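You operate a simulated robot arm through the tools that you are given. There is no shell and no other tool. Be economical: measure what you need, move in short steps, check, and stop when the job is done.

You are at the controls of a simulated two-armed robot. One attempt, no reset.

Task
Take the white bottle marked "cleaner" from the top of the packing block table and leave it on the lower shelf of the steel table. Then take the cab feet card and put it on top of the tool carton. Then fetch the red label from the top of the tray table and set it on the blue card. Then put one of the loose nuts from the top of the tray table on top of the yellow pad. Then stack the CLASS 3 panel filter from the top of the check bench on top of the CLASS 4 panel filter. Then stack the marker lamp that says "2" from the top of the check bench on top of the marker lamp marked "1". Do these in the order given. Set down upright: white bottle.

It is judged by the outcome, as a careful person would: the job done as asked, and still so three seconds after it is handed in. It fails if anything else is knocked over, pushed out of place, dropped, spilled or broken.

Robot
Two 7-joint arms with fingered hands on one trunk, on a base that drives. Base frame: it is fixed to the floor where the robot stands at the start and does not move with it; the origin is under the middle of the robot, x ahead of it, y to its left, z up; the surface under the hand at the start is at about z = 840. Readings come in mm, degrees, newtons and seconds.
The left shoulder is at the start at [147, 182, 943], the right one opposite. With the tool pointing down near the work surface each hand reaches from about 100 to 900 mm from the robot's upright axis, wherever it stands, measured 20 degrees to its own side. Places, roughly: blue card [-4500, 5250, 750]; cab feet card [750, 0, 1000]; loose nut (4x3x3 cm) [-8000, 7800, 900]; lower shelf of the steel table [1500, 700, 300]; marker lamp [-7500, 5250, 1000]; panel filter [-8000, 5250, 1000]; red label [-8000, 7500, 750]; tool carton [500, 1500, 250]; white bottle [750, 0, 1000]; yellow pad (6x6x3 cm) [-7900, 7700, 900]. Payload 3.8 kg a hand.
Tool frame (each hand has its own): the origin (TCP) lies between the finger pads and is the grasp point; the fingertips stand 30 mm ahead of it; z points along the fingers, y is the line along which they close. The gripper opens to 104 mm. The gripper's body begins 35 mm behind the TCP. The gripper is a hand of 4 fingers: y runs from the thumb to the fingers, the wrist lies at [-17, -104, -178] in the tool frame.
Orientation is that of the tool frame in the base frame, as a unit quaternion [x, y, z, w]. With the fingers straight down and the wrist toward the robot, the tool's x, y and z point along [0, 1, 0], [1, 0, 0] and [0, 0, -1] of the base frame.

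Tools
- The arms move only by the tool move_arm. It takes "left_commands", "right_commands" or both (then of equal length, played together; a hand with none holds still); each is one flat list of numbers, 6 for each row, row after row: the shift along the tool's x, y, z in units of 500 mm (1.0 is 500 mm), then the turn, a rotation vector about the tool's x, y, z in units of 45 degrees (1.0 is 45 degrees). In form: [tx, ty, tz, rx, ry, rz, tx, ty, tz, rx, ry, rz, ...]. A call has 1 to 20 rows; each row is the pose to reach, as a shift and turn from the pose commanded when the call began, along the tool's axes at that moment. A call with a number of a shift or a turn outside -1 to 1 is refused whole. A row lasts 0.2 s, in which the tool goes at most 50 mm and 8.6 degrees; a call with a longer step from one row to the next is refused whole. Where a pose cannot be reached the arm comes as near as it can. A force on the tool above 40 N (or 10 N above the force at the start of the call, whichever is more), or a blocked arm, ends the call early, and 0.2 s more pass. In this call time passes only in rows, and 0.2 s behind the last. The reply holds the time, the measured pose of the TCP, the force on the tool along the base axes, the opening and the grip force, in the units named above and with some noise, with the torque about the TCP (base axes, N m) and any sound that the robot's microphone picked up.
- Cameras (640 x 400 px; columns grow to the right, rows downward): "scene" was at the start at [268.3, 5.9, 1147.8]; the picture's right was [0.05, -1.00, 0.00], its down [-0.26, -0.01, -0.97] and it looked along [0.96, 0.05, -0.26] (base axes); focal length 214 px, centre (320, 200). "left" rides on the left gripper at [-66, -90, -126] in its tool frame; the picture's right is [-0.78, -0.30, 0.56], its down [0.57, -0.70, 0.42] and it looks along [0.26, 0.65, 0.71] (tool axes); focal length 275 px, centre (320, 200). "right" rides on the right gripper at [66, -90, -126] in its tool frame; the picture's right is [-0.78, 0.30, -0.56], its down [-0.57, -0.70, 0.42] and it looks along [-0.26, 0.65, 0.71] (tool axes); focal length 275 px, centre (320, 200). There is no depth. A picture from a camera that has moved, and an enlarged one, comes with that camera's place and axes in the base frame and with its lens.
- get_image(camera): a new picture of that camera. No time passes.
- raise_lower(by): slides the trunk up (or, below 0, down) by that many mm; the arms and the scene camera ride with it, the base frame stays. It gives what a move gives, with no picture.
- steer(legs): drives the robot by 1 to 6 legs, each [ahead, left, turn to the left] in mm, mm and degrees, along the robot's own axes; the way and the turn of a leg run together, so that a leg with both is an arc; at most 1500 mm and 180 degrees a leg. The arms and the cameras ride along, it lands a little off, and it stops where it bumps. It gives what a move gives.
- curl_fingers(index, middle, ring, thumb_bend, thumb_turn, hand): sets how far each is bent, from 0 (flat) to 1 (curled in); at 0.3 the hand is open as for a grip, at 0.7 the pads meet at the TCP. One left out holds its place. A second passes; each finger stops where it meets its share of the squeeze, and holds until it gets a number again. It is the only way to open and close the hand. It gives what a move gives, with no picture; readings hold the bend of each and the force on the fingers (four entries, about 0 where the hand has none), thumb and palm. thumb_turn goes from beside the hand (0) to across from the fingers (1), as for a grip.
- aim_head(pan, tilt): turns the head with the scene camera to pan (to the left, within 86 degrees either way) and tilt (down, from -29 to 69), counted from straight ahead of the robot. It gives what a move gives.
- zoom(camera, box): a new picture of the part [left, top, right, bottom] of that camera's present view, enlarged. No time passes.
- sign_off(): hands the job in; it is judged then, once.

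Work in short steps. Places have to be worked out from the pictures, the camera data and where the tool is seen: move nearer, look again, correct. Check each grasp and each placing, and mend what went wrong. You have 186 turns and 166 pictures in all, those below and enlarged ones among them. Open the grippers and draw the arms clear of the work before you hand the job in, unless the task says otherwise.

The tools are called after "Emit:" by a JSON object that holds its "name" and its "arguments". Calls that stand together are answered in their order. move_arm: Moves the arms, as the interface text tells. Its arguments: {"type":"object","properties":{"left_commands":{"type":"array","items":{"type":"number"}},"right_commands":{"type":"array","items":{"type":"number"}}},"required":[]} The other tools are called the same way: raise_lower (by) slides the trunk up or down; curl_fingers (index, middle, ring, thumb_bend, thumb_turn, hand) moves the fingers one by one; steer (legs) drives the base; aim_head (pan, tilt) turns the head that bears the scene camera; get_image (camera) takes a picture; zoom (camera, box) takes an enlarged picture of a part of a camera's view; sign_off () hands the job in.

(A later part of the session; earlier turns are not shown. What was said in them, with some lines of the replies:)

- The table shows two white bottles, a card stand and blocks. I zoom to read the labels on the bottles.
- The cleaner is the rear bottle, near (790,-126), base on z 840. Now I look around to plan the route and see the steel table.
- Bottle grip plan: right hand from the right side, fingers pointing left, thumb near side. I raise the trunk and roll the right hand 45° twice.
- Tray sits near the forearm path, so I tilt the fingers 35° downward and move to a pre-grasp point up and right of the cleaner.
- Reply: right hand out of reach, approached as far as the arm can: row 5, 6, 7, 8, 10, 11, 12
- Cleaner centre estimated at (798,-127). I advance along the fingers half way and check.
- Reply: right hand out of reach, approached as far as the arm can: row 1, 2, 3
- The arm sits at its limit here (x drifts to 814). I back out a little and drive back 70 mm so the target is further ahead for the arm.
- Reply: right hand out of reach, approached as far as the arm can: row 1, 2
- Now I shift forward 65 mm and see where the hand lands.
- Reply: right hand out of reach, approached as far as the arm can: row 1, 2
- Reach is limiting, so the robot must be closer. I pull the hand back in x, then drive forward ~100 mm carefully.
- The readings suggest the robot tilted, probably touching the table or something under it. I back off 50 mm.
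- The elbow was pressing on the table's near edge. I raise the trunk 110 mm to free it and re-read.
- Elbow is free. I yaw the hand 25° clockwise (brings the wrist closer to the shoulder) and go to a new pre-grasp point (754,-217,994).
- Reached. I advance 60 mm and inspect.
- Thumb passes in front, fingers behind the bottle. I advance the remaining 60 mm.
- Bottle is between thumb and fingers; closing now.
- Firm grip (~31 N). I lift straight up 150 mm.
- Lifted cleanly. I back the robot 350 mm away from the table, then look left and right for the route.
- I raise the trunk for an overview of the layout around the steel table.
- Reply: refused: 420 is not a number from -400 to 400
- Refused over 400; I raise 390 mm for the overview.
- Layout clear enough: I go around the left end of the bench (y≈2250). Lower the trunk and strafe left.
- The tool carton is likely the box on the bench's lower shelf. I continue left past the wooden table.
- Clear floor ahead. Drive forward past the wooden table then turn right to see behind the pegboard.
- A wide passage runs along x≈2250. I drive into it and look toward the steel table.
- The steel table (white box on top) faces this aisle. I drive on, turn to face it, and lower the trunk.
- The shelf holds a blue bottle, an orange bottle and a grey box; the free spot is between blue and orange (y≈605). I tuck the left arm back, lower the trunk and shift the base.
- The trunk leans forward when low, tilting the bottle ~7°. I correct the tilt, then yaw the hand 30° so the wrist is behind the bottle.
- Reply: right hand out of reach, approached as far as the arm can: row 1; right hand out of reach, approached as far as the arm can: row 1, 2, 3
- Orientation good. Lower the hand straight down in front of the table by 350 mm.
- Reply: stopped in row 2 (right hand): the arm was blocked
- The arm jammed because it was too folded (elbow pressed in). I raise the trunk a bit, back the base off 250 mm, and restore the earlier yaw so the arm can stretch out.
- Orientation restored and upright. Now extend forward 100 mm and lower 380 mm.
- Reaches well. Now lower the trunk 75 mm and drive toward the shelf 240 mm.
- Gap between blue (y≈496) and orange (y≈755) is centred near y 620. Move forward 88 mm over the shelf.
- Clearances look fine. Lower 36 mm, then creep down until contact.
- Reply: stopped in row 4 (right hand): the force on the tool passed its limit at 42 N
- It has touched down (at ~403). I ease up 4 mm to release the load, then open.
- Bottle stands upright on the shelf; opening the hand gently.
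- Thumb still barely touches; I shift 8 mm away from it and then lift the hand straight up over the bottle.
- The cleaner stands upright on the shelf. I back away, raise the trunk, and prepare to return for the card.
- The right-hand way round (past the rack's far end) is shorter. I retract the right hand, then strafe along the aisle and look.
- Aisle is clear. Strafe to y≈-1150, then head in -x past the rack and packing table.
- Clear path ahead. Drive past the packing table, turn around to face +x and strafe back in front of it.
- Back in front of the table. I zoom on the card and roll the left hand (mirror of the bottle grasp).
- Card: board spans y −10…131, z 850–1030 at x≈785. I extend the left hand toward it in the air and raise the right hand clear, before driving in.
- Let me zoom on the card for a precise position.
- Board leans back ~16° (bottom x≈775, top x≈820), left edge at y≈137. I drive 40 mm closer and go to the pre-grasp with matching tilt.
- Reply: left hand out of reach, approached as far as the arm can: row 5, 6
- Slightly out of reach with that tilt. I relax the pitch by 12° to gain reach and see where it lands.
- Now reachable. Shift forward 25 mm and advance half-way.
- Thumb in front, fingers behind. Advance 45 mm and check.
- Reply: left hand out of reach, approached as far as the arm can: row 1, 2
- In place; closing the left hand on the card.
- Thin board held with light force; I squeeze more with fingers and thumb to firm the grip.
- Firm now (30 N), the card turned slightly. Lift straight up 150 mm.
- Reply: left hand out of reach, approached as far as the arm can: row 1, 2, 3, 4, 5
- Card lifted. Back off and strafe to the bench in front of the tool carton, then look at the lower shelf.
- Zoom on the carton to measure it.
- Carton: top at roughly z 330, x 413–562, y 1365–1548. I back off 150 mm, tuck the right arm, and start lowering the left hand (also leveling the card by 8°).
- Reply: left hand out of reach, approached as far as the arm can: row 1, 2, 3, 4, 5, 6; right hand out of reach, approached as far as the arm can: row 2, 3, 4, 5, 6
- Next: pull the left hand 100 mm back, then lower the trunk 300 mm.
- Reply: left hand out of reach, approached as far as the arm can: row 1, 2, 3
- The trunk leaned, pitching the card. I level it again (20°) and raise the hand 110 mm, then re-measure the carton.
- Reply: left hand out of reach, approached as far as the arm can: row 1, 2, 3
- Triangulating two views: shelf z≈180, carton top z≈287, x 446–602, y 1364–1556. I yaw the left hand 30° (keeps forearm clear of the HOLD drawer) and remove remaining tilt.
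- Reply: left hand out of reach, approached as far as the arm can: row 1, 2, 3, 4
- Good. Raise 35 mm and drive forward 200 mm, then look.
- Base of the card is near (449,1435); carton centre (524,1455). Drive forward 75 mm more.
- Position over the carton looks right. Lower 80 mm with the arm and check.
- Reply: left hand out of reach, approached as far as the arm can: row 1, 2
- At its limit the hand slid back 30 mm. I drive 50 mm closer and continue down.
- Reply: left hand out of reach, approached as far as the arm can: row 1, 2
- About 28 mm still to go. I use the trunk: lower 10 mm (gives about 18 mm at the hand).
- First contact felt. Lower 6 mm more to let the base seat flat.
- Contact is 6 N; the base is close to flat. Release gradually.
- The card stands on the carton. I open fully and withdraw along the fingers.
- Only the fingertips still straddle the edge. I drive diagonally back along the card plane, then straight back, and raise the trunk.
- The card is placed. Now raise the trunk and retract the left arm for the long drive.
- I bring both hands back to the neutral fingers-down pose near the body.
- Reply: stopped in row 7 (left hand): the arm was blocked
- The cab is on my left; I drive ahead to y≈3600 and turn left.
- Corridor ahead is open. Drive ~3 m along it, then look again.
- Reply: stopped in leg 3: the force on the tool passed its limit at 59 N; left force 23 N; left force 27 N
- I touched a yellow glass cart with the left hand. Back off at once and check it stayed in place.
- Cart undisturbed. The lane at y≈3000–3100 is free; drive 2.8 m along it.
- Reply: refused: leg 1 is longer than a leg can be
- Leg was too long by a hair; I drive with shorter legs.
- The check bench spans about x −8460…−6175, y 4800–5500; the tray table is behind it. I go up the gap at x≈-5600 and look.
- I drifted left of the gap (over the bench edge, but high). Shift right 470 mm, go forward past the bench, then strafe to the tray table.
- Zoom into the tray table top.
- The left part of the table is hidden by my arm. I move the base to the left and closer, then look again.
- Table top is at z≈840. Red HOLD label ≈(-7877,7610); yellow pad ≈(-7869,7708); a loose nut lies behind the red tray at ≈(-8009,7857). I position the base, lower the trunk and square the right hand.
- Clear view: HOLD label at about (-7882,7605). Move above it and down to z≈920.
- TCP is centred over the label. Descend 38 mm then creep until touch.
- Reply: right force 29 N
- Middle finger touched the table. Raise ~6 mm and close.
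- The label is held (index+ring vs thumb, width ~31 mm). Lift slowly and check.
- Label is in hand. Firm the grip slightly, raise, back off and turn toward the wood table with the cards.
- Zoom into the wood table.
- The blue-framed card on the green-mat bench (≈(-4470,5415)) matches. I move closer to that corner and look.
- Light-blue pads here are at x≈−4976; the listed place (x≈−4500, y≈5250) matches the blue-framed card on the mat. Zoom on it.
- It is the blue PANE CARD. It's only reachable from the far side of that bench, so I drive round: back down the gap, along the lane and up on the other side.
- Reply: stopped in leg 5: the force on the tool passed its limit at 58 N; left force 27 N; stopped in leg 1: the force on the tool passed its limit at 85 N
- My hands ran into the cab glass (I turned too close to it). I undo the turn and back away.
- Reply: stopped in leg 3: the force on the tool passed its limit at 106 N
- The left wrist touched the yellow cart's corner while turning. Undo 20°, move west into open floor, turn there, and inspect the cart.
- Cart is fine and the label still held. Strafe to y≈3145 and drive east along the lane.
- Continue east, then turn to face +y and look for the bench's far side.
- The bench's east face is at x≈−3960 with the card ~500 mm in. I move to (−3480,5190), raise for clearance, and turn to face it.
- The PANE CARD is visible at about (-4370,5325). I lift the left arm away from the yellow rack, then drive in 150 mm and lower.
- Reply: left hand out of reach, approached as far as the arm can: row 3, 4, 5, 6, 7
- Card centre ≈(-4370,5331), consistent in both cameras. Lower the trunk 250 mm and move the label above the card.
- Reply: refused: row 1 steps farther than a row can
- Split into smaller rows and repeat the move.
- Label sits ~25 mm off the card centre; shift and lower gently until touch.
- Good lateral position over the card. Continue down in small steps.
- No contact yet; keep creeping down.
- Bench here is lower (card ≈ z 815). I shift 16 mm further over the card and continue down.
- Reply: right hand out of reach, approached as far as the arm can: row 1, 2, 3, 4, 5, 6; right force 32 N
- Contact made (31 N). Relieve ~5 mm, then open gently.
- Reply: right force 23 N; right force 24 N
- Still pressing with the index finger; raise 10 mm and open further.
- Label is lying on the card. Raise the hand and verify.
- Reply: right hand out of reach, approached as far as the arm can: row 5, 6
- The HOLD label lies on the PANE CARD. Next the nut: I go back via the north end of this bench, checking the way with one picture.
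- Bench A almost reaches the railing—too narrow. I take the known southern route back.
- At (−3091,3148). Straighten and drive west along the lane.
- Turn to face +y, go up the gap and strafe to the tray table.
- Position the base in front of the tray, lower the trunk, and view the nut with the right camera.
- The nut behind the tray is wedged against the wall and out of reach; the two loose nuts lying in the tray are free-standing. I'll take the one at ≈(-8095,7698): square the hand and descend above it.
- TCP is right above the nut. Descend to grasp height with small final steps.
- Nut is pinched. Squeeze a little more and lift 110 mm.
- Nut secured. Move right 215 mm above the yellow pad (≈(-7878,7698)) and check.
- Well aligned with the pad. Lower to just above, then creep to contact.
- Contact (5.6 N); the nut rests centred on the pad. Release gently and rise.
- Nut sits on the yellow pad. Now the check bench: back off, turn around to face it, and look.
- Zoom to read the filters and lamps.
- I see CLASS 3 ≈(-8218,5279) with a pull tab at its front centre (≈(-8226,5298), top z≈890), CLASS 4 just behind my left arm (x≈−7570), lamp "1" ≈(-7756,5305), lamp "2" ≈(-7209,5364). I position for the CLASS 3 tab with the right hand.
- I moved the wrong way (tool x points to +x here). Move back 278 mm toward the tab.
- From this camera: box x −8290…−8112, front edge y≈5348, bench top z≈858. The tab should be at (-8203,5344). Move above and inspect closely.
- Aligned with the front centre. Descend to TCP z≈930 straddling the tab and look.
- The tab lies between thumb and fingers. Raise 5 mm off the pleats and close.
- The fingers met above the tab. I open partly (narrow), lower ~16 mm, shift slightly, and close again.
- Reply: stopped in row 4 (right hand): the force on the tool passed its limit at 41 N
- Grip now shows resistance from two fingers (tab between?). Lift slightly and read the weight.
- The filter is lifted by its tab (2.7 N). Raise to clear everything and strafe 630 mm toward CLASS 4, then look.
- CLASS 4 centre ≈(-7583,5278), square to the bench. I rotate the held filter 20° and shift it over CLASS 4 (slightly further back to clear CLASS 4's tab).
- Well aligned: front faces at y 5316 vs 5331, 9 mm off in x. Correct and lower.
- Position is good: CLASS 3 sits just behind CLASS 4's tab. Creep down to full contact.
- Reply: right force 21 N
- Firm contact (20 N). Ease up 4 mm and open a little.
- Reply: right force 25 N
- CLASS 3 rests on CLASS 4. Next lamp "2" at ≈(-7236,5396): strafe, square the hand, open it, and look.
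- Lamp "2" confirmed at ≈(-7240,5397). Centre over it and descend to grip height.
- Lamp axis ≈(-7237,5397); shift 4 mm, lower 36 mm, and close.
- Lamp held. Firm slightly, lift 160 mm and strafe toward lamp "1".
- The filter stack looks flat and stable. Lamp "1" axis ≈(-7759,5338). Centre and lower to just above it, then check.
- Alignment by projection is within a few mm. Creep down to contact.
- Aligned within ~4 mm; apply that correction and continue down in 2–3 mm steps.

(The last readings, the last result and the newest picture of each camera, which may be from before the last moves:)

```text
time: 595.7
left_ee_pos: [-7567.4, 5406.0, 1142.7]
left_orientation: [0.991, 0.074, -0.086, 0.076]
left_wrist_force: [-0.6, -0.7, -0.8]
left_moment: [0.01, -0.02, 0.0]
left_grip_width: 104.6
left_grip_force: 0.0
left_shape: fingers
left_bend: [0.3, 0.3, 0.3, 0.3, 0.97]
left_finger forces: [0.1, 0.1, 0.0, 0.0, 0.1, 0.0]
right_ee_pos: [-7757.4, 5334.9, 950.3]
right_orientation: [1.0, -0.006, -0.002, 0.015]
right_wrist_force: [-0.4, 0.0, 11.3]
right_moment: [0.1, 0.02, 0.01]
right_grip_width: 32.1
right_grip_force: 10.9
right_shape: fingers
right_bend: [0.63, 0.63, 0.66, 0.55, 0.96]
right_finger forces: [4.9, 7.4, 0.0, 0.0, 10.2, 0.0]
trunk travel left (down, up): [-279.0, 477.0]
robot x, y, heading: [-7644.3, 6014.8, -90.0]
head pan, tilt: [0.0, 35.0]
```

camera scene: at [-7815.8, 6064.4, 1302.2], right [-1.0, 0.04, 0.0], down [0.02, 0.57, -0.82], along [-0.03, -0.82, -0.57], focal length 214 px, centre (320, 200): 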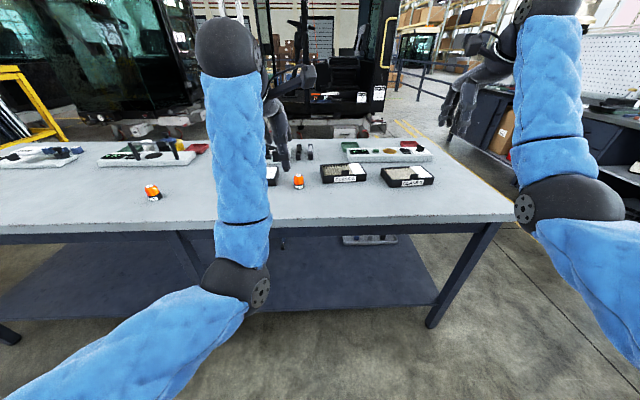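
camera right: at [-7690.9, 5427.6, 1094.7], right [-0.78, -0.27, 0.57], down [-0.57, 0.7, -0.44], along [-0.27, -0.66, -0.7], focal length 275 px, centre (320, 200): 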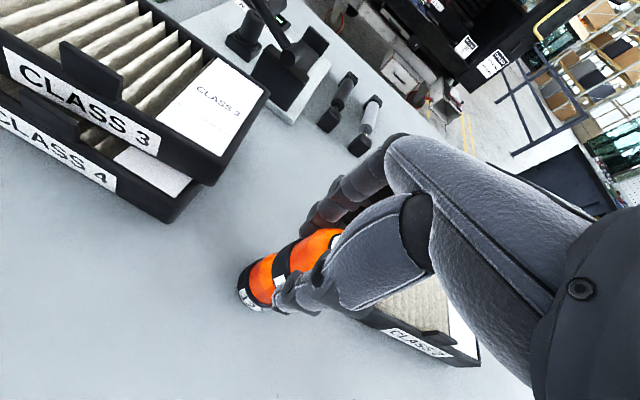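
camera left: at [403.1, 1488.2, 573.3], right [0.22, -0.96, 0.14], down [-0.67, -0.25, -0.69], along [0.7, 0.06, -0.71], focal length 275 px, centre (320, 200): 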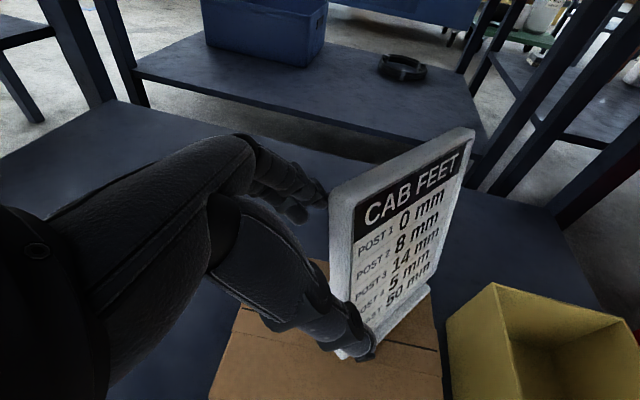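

Contact at 950 with 11 N. Take a look before releasing.

Emit:
{"name": "move_arm", "arguments": {"right_commands": [0, 0, -0.003, 0, 0, 0]}}

Emit:
{"name": "zoom", "arguments": {"camera": "right", "box": [200, 190, 380, 340]}}

```text
time: 596.1
left_ee_pos: [-7568.3, 5406.7, 1140.4]
left_orientation: [0.991, 0.074, -0.086, 0.076]
left_wrist_force: [0.4, 0.2, -0.2]
left_moment: [0.03, 0.03, 0.01]
left_grip_width: 104.5
left_grip_force: 0.0
left_shape: fingers
left_bend: [0.3, 0.3, 0.3, 0.3, 0.97]
left_finger forces: [0.0, 0.0, 0.0, 0.0, 0.1, 0.1]
right_ee_pos: [-7757.3, 5334.6, 950.4]
right_orientation: [1.0, -0.006, -0.001, 0.014]
right_wrist_force: [-0.4, -2.2, 10.9]
right_moment: [-0.01, 0.02, -0.02]
right_grip_width: 32.3
right_grip_force: 11.9
right_shape: fingers
right_bend: [0.63, 0.63, 0.66, 0.56, 0.96]
right_finger forces: [5.5, 8.1, 0.0, 0.0, 10.0, 0.0]
trunk travel left (down, up): [-279.0, 477.0]
robot x, y, heading: [-7644.5, 6014.1, -90.0]
head pan, tilt: [0.0, 35.0]
```

```text
2.67 times, centred on (290, 265) of right
camera zoom: at [-7688.7, 5426.2, 1072.8], right [-0.78, -0.27, 0.57], down [-0.57, 0.7, -0.44], along [-0.27, -0.66, -0.7], focal length 734 px, centre (400, 27)
```

zoom: 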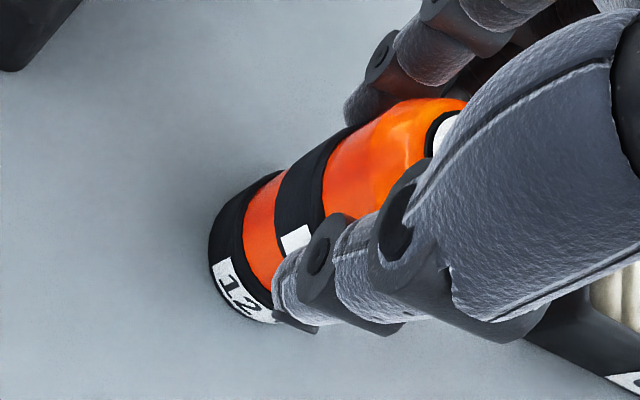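

The two lamps are coaxial. Release gently in two steps.

Emit:
{"name": "curl_fingers", "arguments": {"hand": "right", "index": 0.57, "middle": 0.57, "ring": 0.57, "thumb_bend": 0.49}}

Emit:
{"name": "curl_fingers", "arguments": {"hand": "right", "index": 0.42, "middle": 0.42, "ring": 0.42, "thumb_bend": 0.37}}

Emit:
{"name": "zoom", "arguments": {"camera": "right", "box": [200, 190, 380, 340]}}

```text
time: 597.1
left_ee_pos: [-7567.2, 5404.9, 1141.8]
left_orientation: [0.991, 0.074, -0.086, 0.074]
left_wrist_force: [0.0, -0.4, 0.2]
left_moment: [-0.03, 0.03, 0.02]
left_grip_width: 104.6
left_grip_force: 0.1
left_shape: fingers
left_bend: [0.3, 0.3, 0.3, 0.3, 0.97]
left_finger forces: [0.1, 0.0, 0.0, 0.1, 0.1, 0.0]
right_ee_pos: [-7757.0, 5334.4, 949.8]
right_orientation: [1.0, -0.006, -0.002, 0.012]
right_wrist_force: [-0.3, 0.4, -0.1]
right_moment: [0.0, -0.03, 0.02]
right_grip_width: 46.7
right_grip_force: 0.0
right_shape: fingers
right_bend: [0.56, 0.56, 0.56, 0.49, 0.97]
right_finger forces: [0.1, 0.0, 0.0, 0.1, 0.0, 0.0]
trunk travel left (down, up): [-279.0, 477.0]
robot x, y, heading: [-7644.9, 6013.5, -90.4]
head pan, tilt: [0.0, 35.0]
```

```text
time: 598.1
left_ee_pos: [-7567.4, 5404.5, 1141.5]
left_orientation: [0.991, 0.075, -0.086, 0.075]
left_wrist_force: [-0.7, -0.6, -1.0]
left_moment: [0.04, -0.03, 0.0]
left_grip_width: 104.4
left_grip_force: 0.1
left_shape: fingers
left_bend: [0.3, 0.3, 0.3, 0.3, 0.97]
left_finger forces: [0.1, 0.0, 0.1, 0.0, 0.1, 0.0]
right_ee_pos: [-7756.7, 5335.6, 948.8]
right_orientation: [1.0, -0.006, -0.002, 0.012]
right_wrist_force: [0.1, 0.0, 0.4]
right_moment: [0.02, -0.02, -0.03]
right_grip_width: 80.2
right_grip_force: 0.1
right_shape: fingers
right_bend: [0.42, 0.42, 0.42, 0.37, 0.97]
right_finger forces: [0.0, 0.1, 0.0, 0.1, 0.1, 0.0]
trunk travel left (down, up): [-279.0, 477.0]
robot x, y, heading: [-7646.0, 6012.2, -90.1]
head pan, tilt: [0.0, 35.0]
```

```text
2.67 times, centred on (290, 265) of right
camera zoom: at [-7688.9, 5425.5, 1071.5], right [-0.78, -0.27, 0.57], down [-0.57, 0.7, -0.44], along [-0.27, -0.66, -0.7], focal length 734 px, centre (400, 27)
```

zoom: 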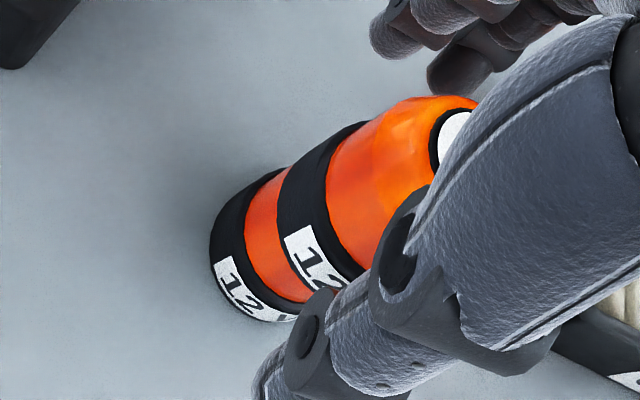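

The stack stands free. Raise the hand straight up, back away, and take a final look.

Emit:
{"name": "move_arm", "arguments": {"right_commands": [0, 0, -0.03, 0, 0, 0, 0, 0, -0.09, 0, 0, 0, 0, 0, -0.17, 0, 0, 0, 0, 0, -0.26, 0, 0, 0, 0, 0, -0.35, 0, 0, 0]}}

Emit:
{"name": "steer", "arguments": {"legs": [[-350, 0, 0]]}}

Emit:
{"name": "get_image", "arguments": {"camera": "scene"}}

```text
time: 599.3
left_ee_pos: [-7566.5, 5406.5, 1142.6]
left_orientation: [0.991, 0.074, -0.086, 0.076]
left_wrist_force: [-0.6, 0.3, -0.2]
left_moment: [-0.01, 0.0, 0.0]
left_grip_width: 104.7
left_grip_force: 0.1
left_shape: fingers
left_bend: [0.3, 0.3, 0.3, 0.3, 0.97]
left_finger forces: [0.1, 0.0, 0.0, 0.0, 0.1, 0.0]
right_ee_pos: [-7756.0, 5341.0, 1126.3]
right_orientation: [1.0, -0.006, -0.002, 0.011]
right_wrist_force: [-0.5, -0.1, 0.4]
right_moment: [0.03, -0.02, -0.01]
right_grip_width: 80.3
right_grip_force: 0.0
right_shape: fingers
right_bend: [0.42, 0.42, 0.42, 0.37, 0.97]
right_finger forces: [0.0, 0.1, 0.0, 0.0, 0.0, 0.0]
trunk travel left (down, up): [-279.0, 477.0]
robot x, y, heading: [-7645.6, 6015.4, -89.8]
head pan, tilt: [0.0, 35.0]
```

```text
time: 601.6
left_ee_pos: [-7565.5, 5761.4, 1142.6]
left_orientation: [0.99, 0.076, -0.086, 0.076]
left_wrist_force: [0.2, 0.2, -0.3]
left_moment: [-0.02, 0.0, 0.01]
left_grip_width: 104.6
left_grip_force: 0.2
left_shape: fingers
left_bend: [0.3, 0.3, 0.3, 0.3, 0.97]
left_finger forces: [0.0, 0.0, 0.0, 0.0, 0.1, 0.0]
right_ee_pos: [-7754.0, 5693.7, 1125.9]
right_orientation: [1.0, -0.004, -0.001, 0.012]
right_wrist_force: [-0.5, 0.1, 0.3]
right_moment: [-0.03, 0.04, -0.01]
right_grip_width: 80.3
right_grip_force: 0.0
right_shape: fingers
right_bend: [0.42, 0.42, 0.42, 0.37, 0.97]
right_finger forces: [0.1, 0.0, 0.1, 0.0, 0.1, 0.0]
trunk travel left (down, up): [-279.0, 477.0]
robot x, y, heading: [-7644.0, 6365.3, -90.2]
head pan, tilt: [0.0, 35.0]
```

```text
4 pictures are left
camera scene: at [-7644.5, 6201.3, 1302.4], right [-1.0, 0.0, 0.0], down [0.0, 0.57, -0.82], along [0.0, -0.82, -0.57], focal length 214 px, centre (320, 200)
```

scene: 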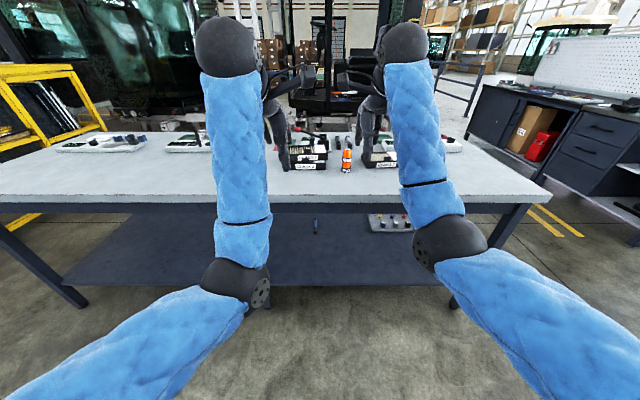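

Emit:
{"name": "zoom", "arguments": {"camera": "scene", "box": [270, 120, 410, 200]}}

```text
4.57 times, centred on (340, 160) of scene
camera zoom: at [-7644.5, 6201.3, 1302.4], right [-1.0, 0.0, 0.0], down [0.0, 0.57, -0.82], along [0.0, -0.82, -0.57], focal length 980 px, centre (229, 383)
```

zoom: 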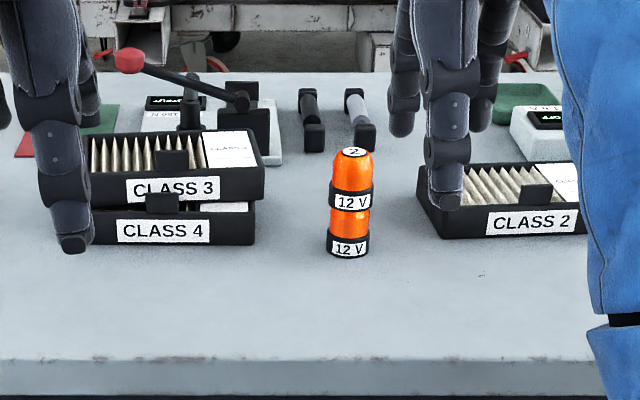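

Both stacks stand level, the hands are open and the arms are clear of the work, so I hand the job in.

Emit:
{"name": "sign_off", "arguments": {}}

```text
The job is handed in.
```

All six placements are done in the order given and the job is handed in, but I bumped into things while driving and made two judgement calls on which item was meant.

- **White bottle:** the cleaner stands upright on the steel table's lower shelf.
- **Cab feet card:** it stands on the carton on the bench's lower shelf. The carton's printed label did not read "tool carton", but it was the only carton at that place.
- **Red label:** the red HOLD label lies on the blue PANE CARD.
- **Nut:** I took one of the two nuts lying in the red HOLD tray and set it on the yellow pad. The nut loose on the table behind the tray was against the tray wall and out of reach, so if only that one counted as loose, this step is wrong.
- **Panel filters:** CLASS 3 sits level on CLASS 4, about 15 mm further back to clear CLASS 4's tab.
- **Marker lamps:** "2" stands on "1".

- **Bumps:** both hands hit the cab's glass (up to 85 N), and the left hand or wrist hit the yellow glass cart twice (up to 106 N). The cart looked unmoved in pictures afterward, and I saw no damage to the cab. Early on, the right elbow also pressed on the packing table's edge; nothing on it looked moved.
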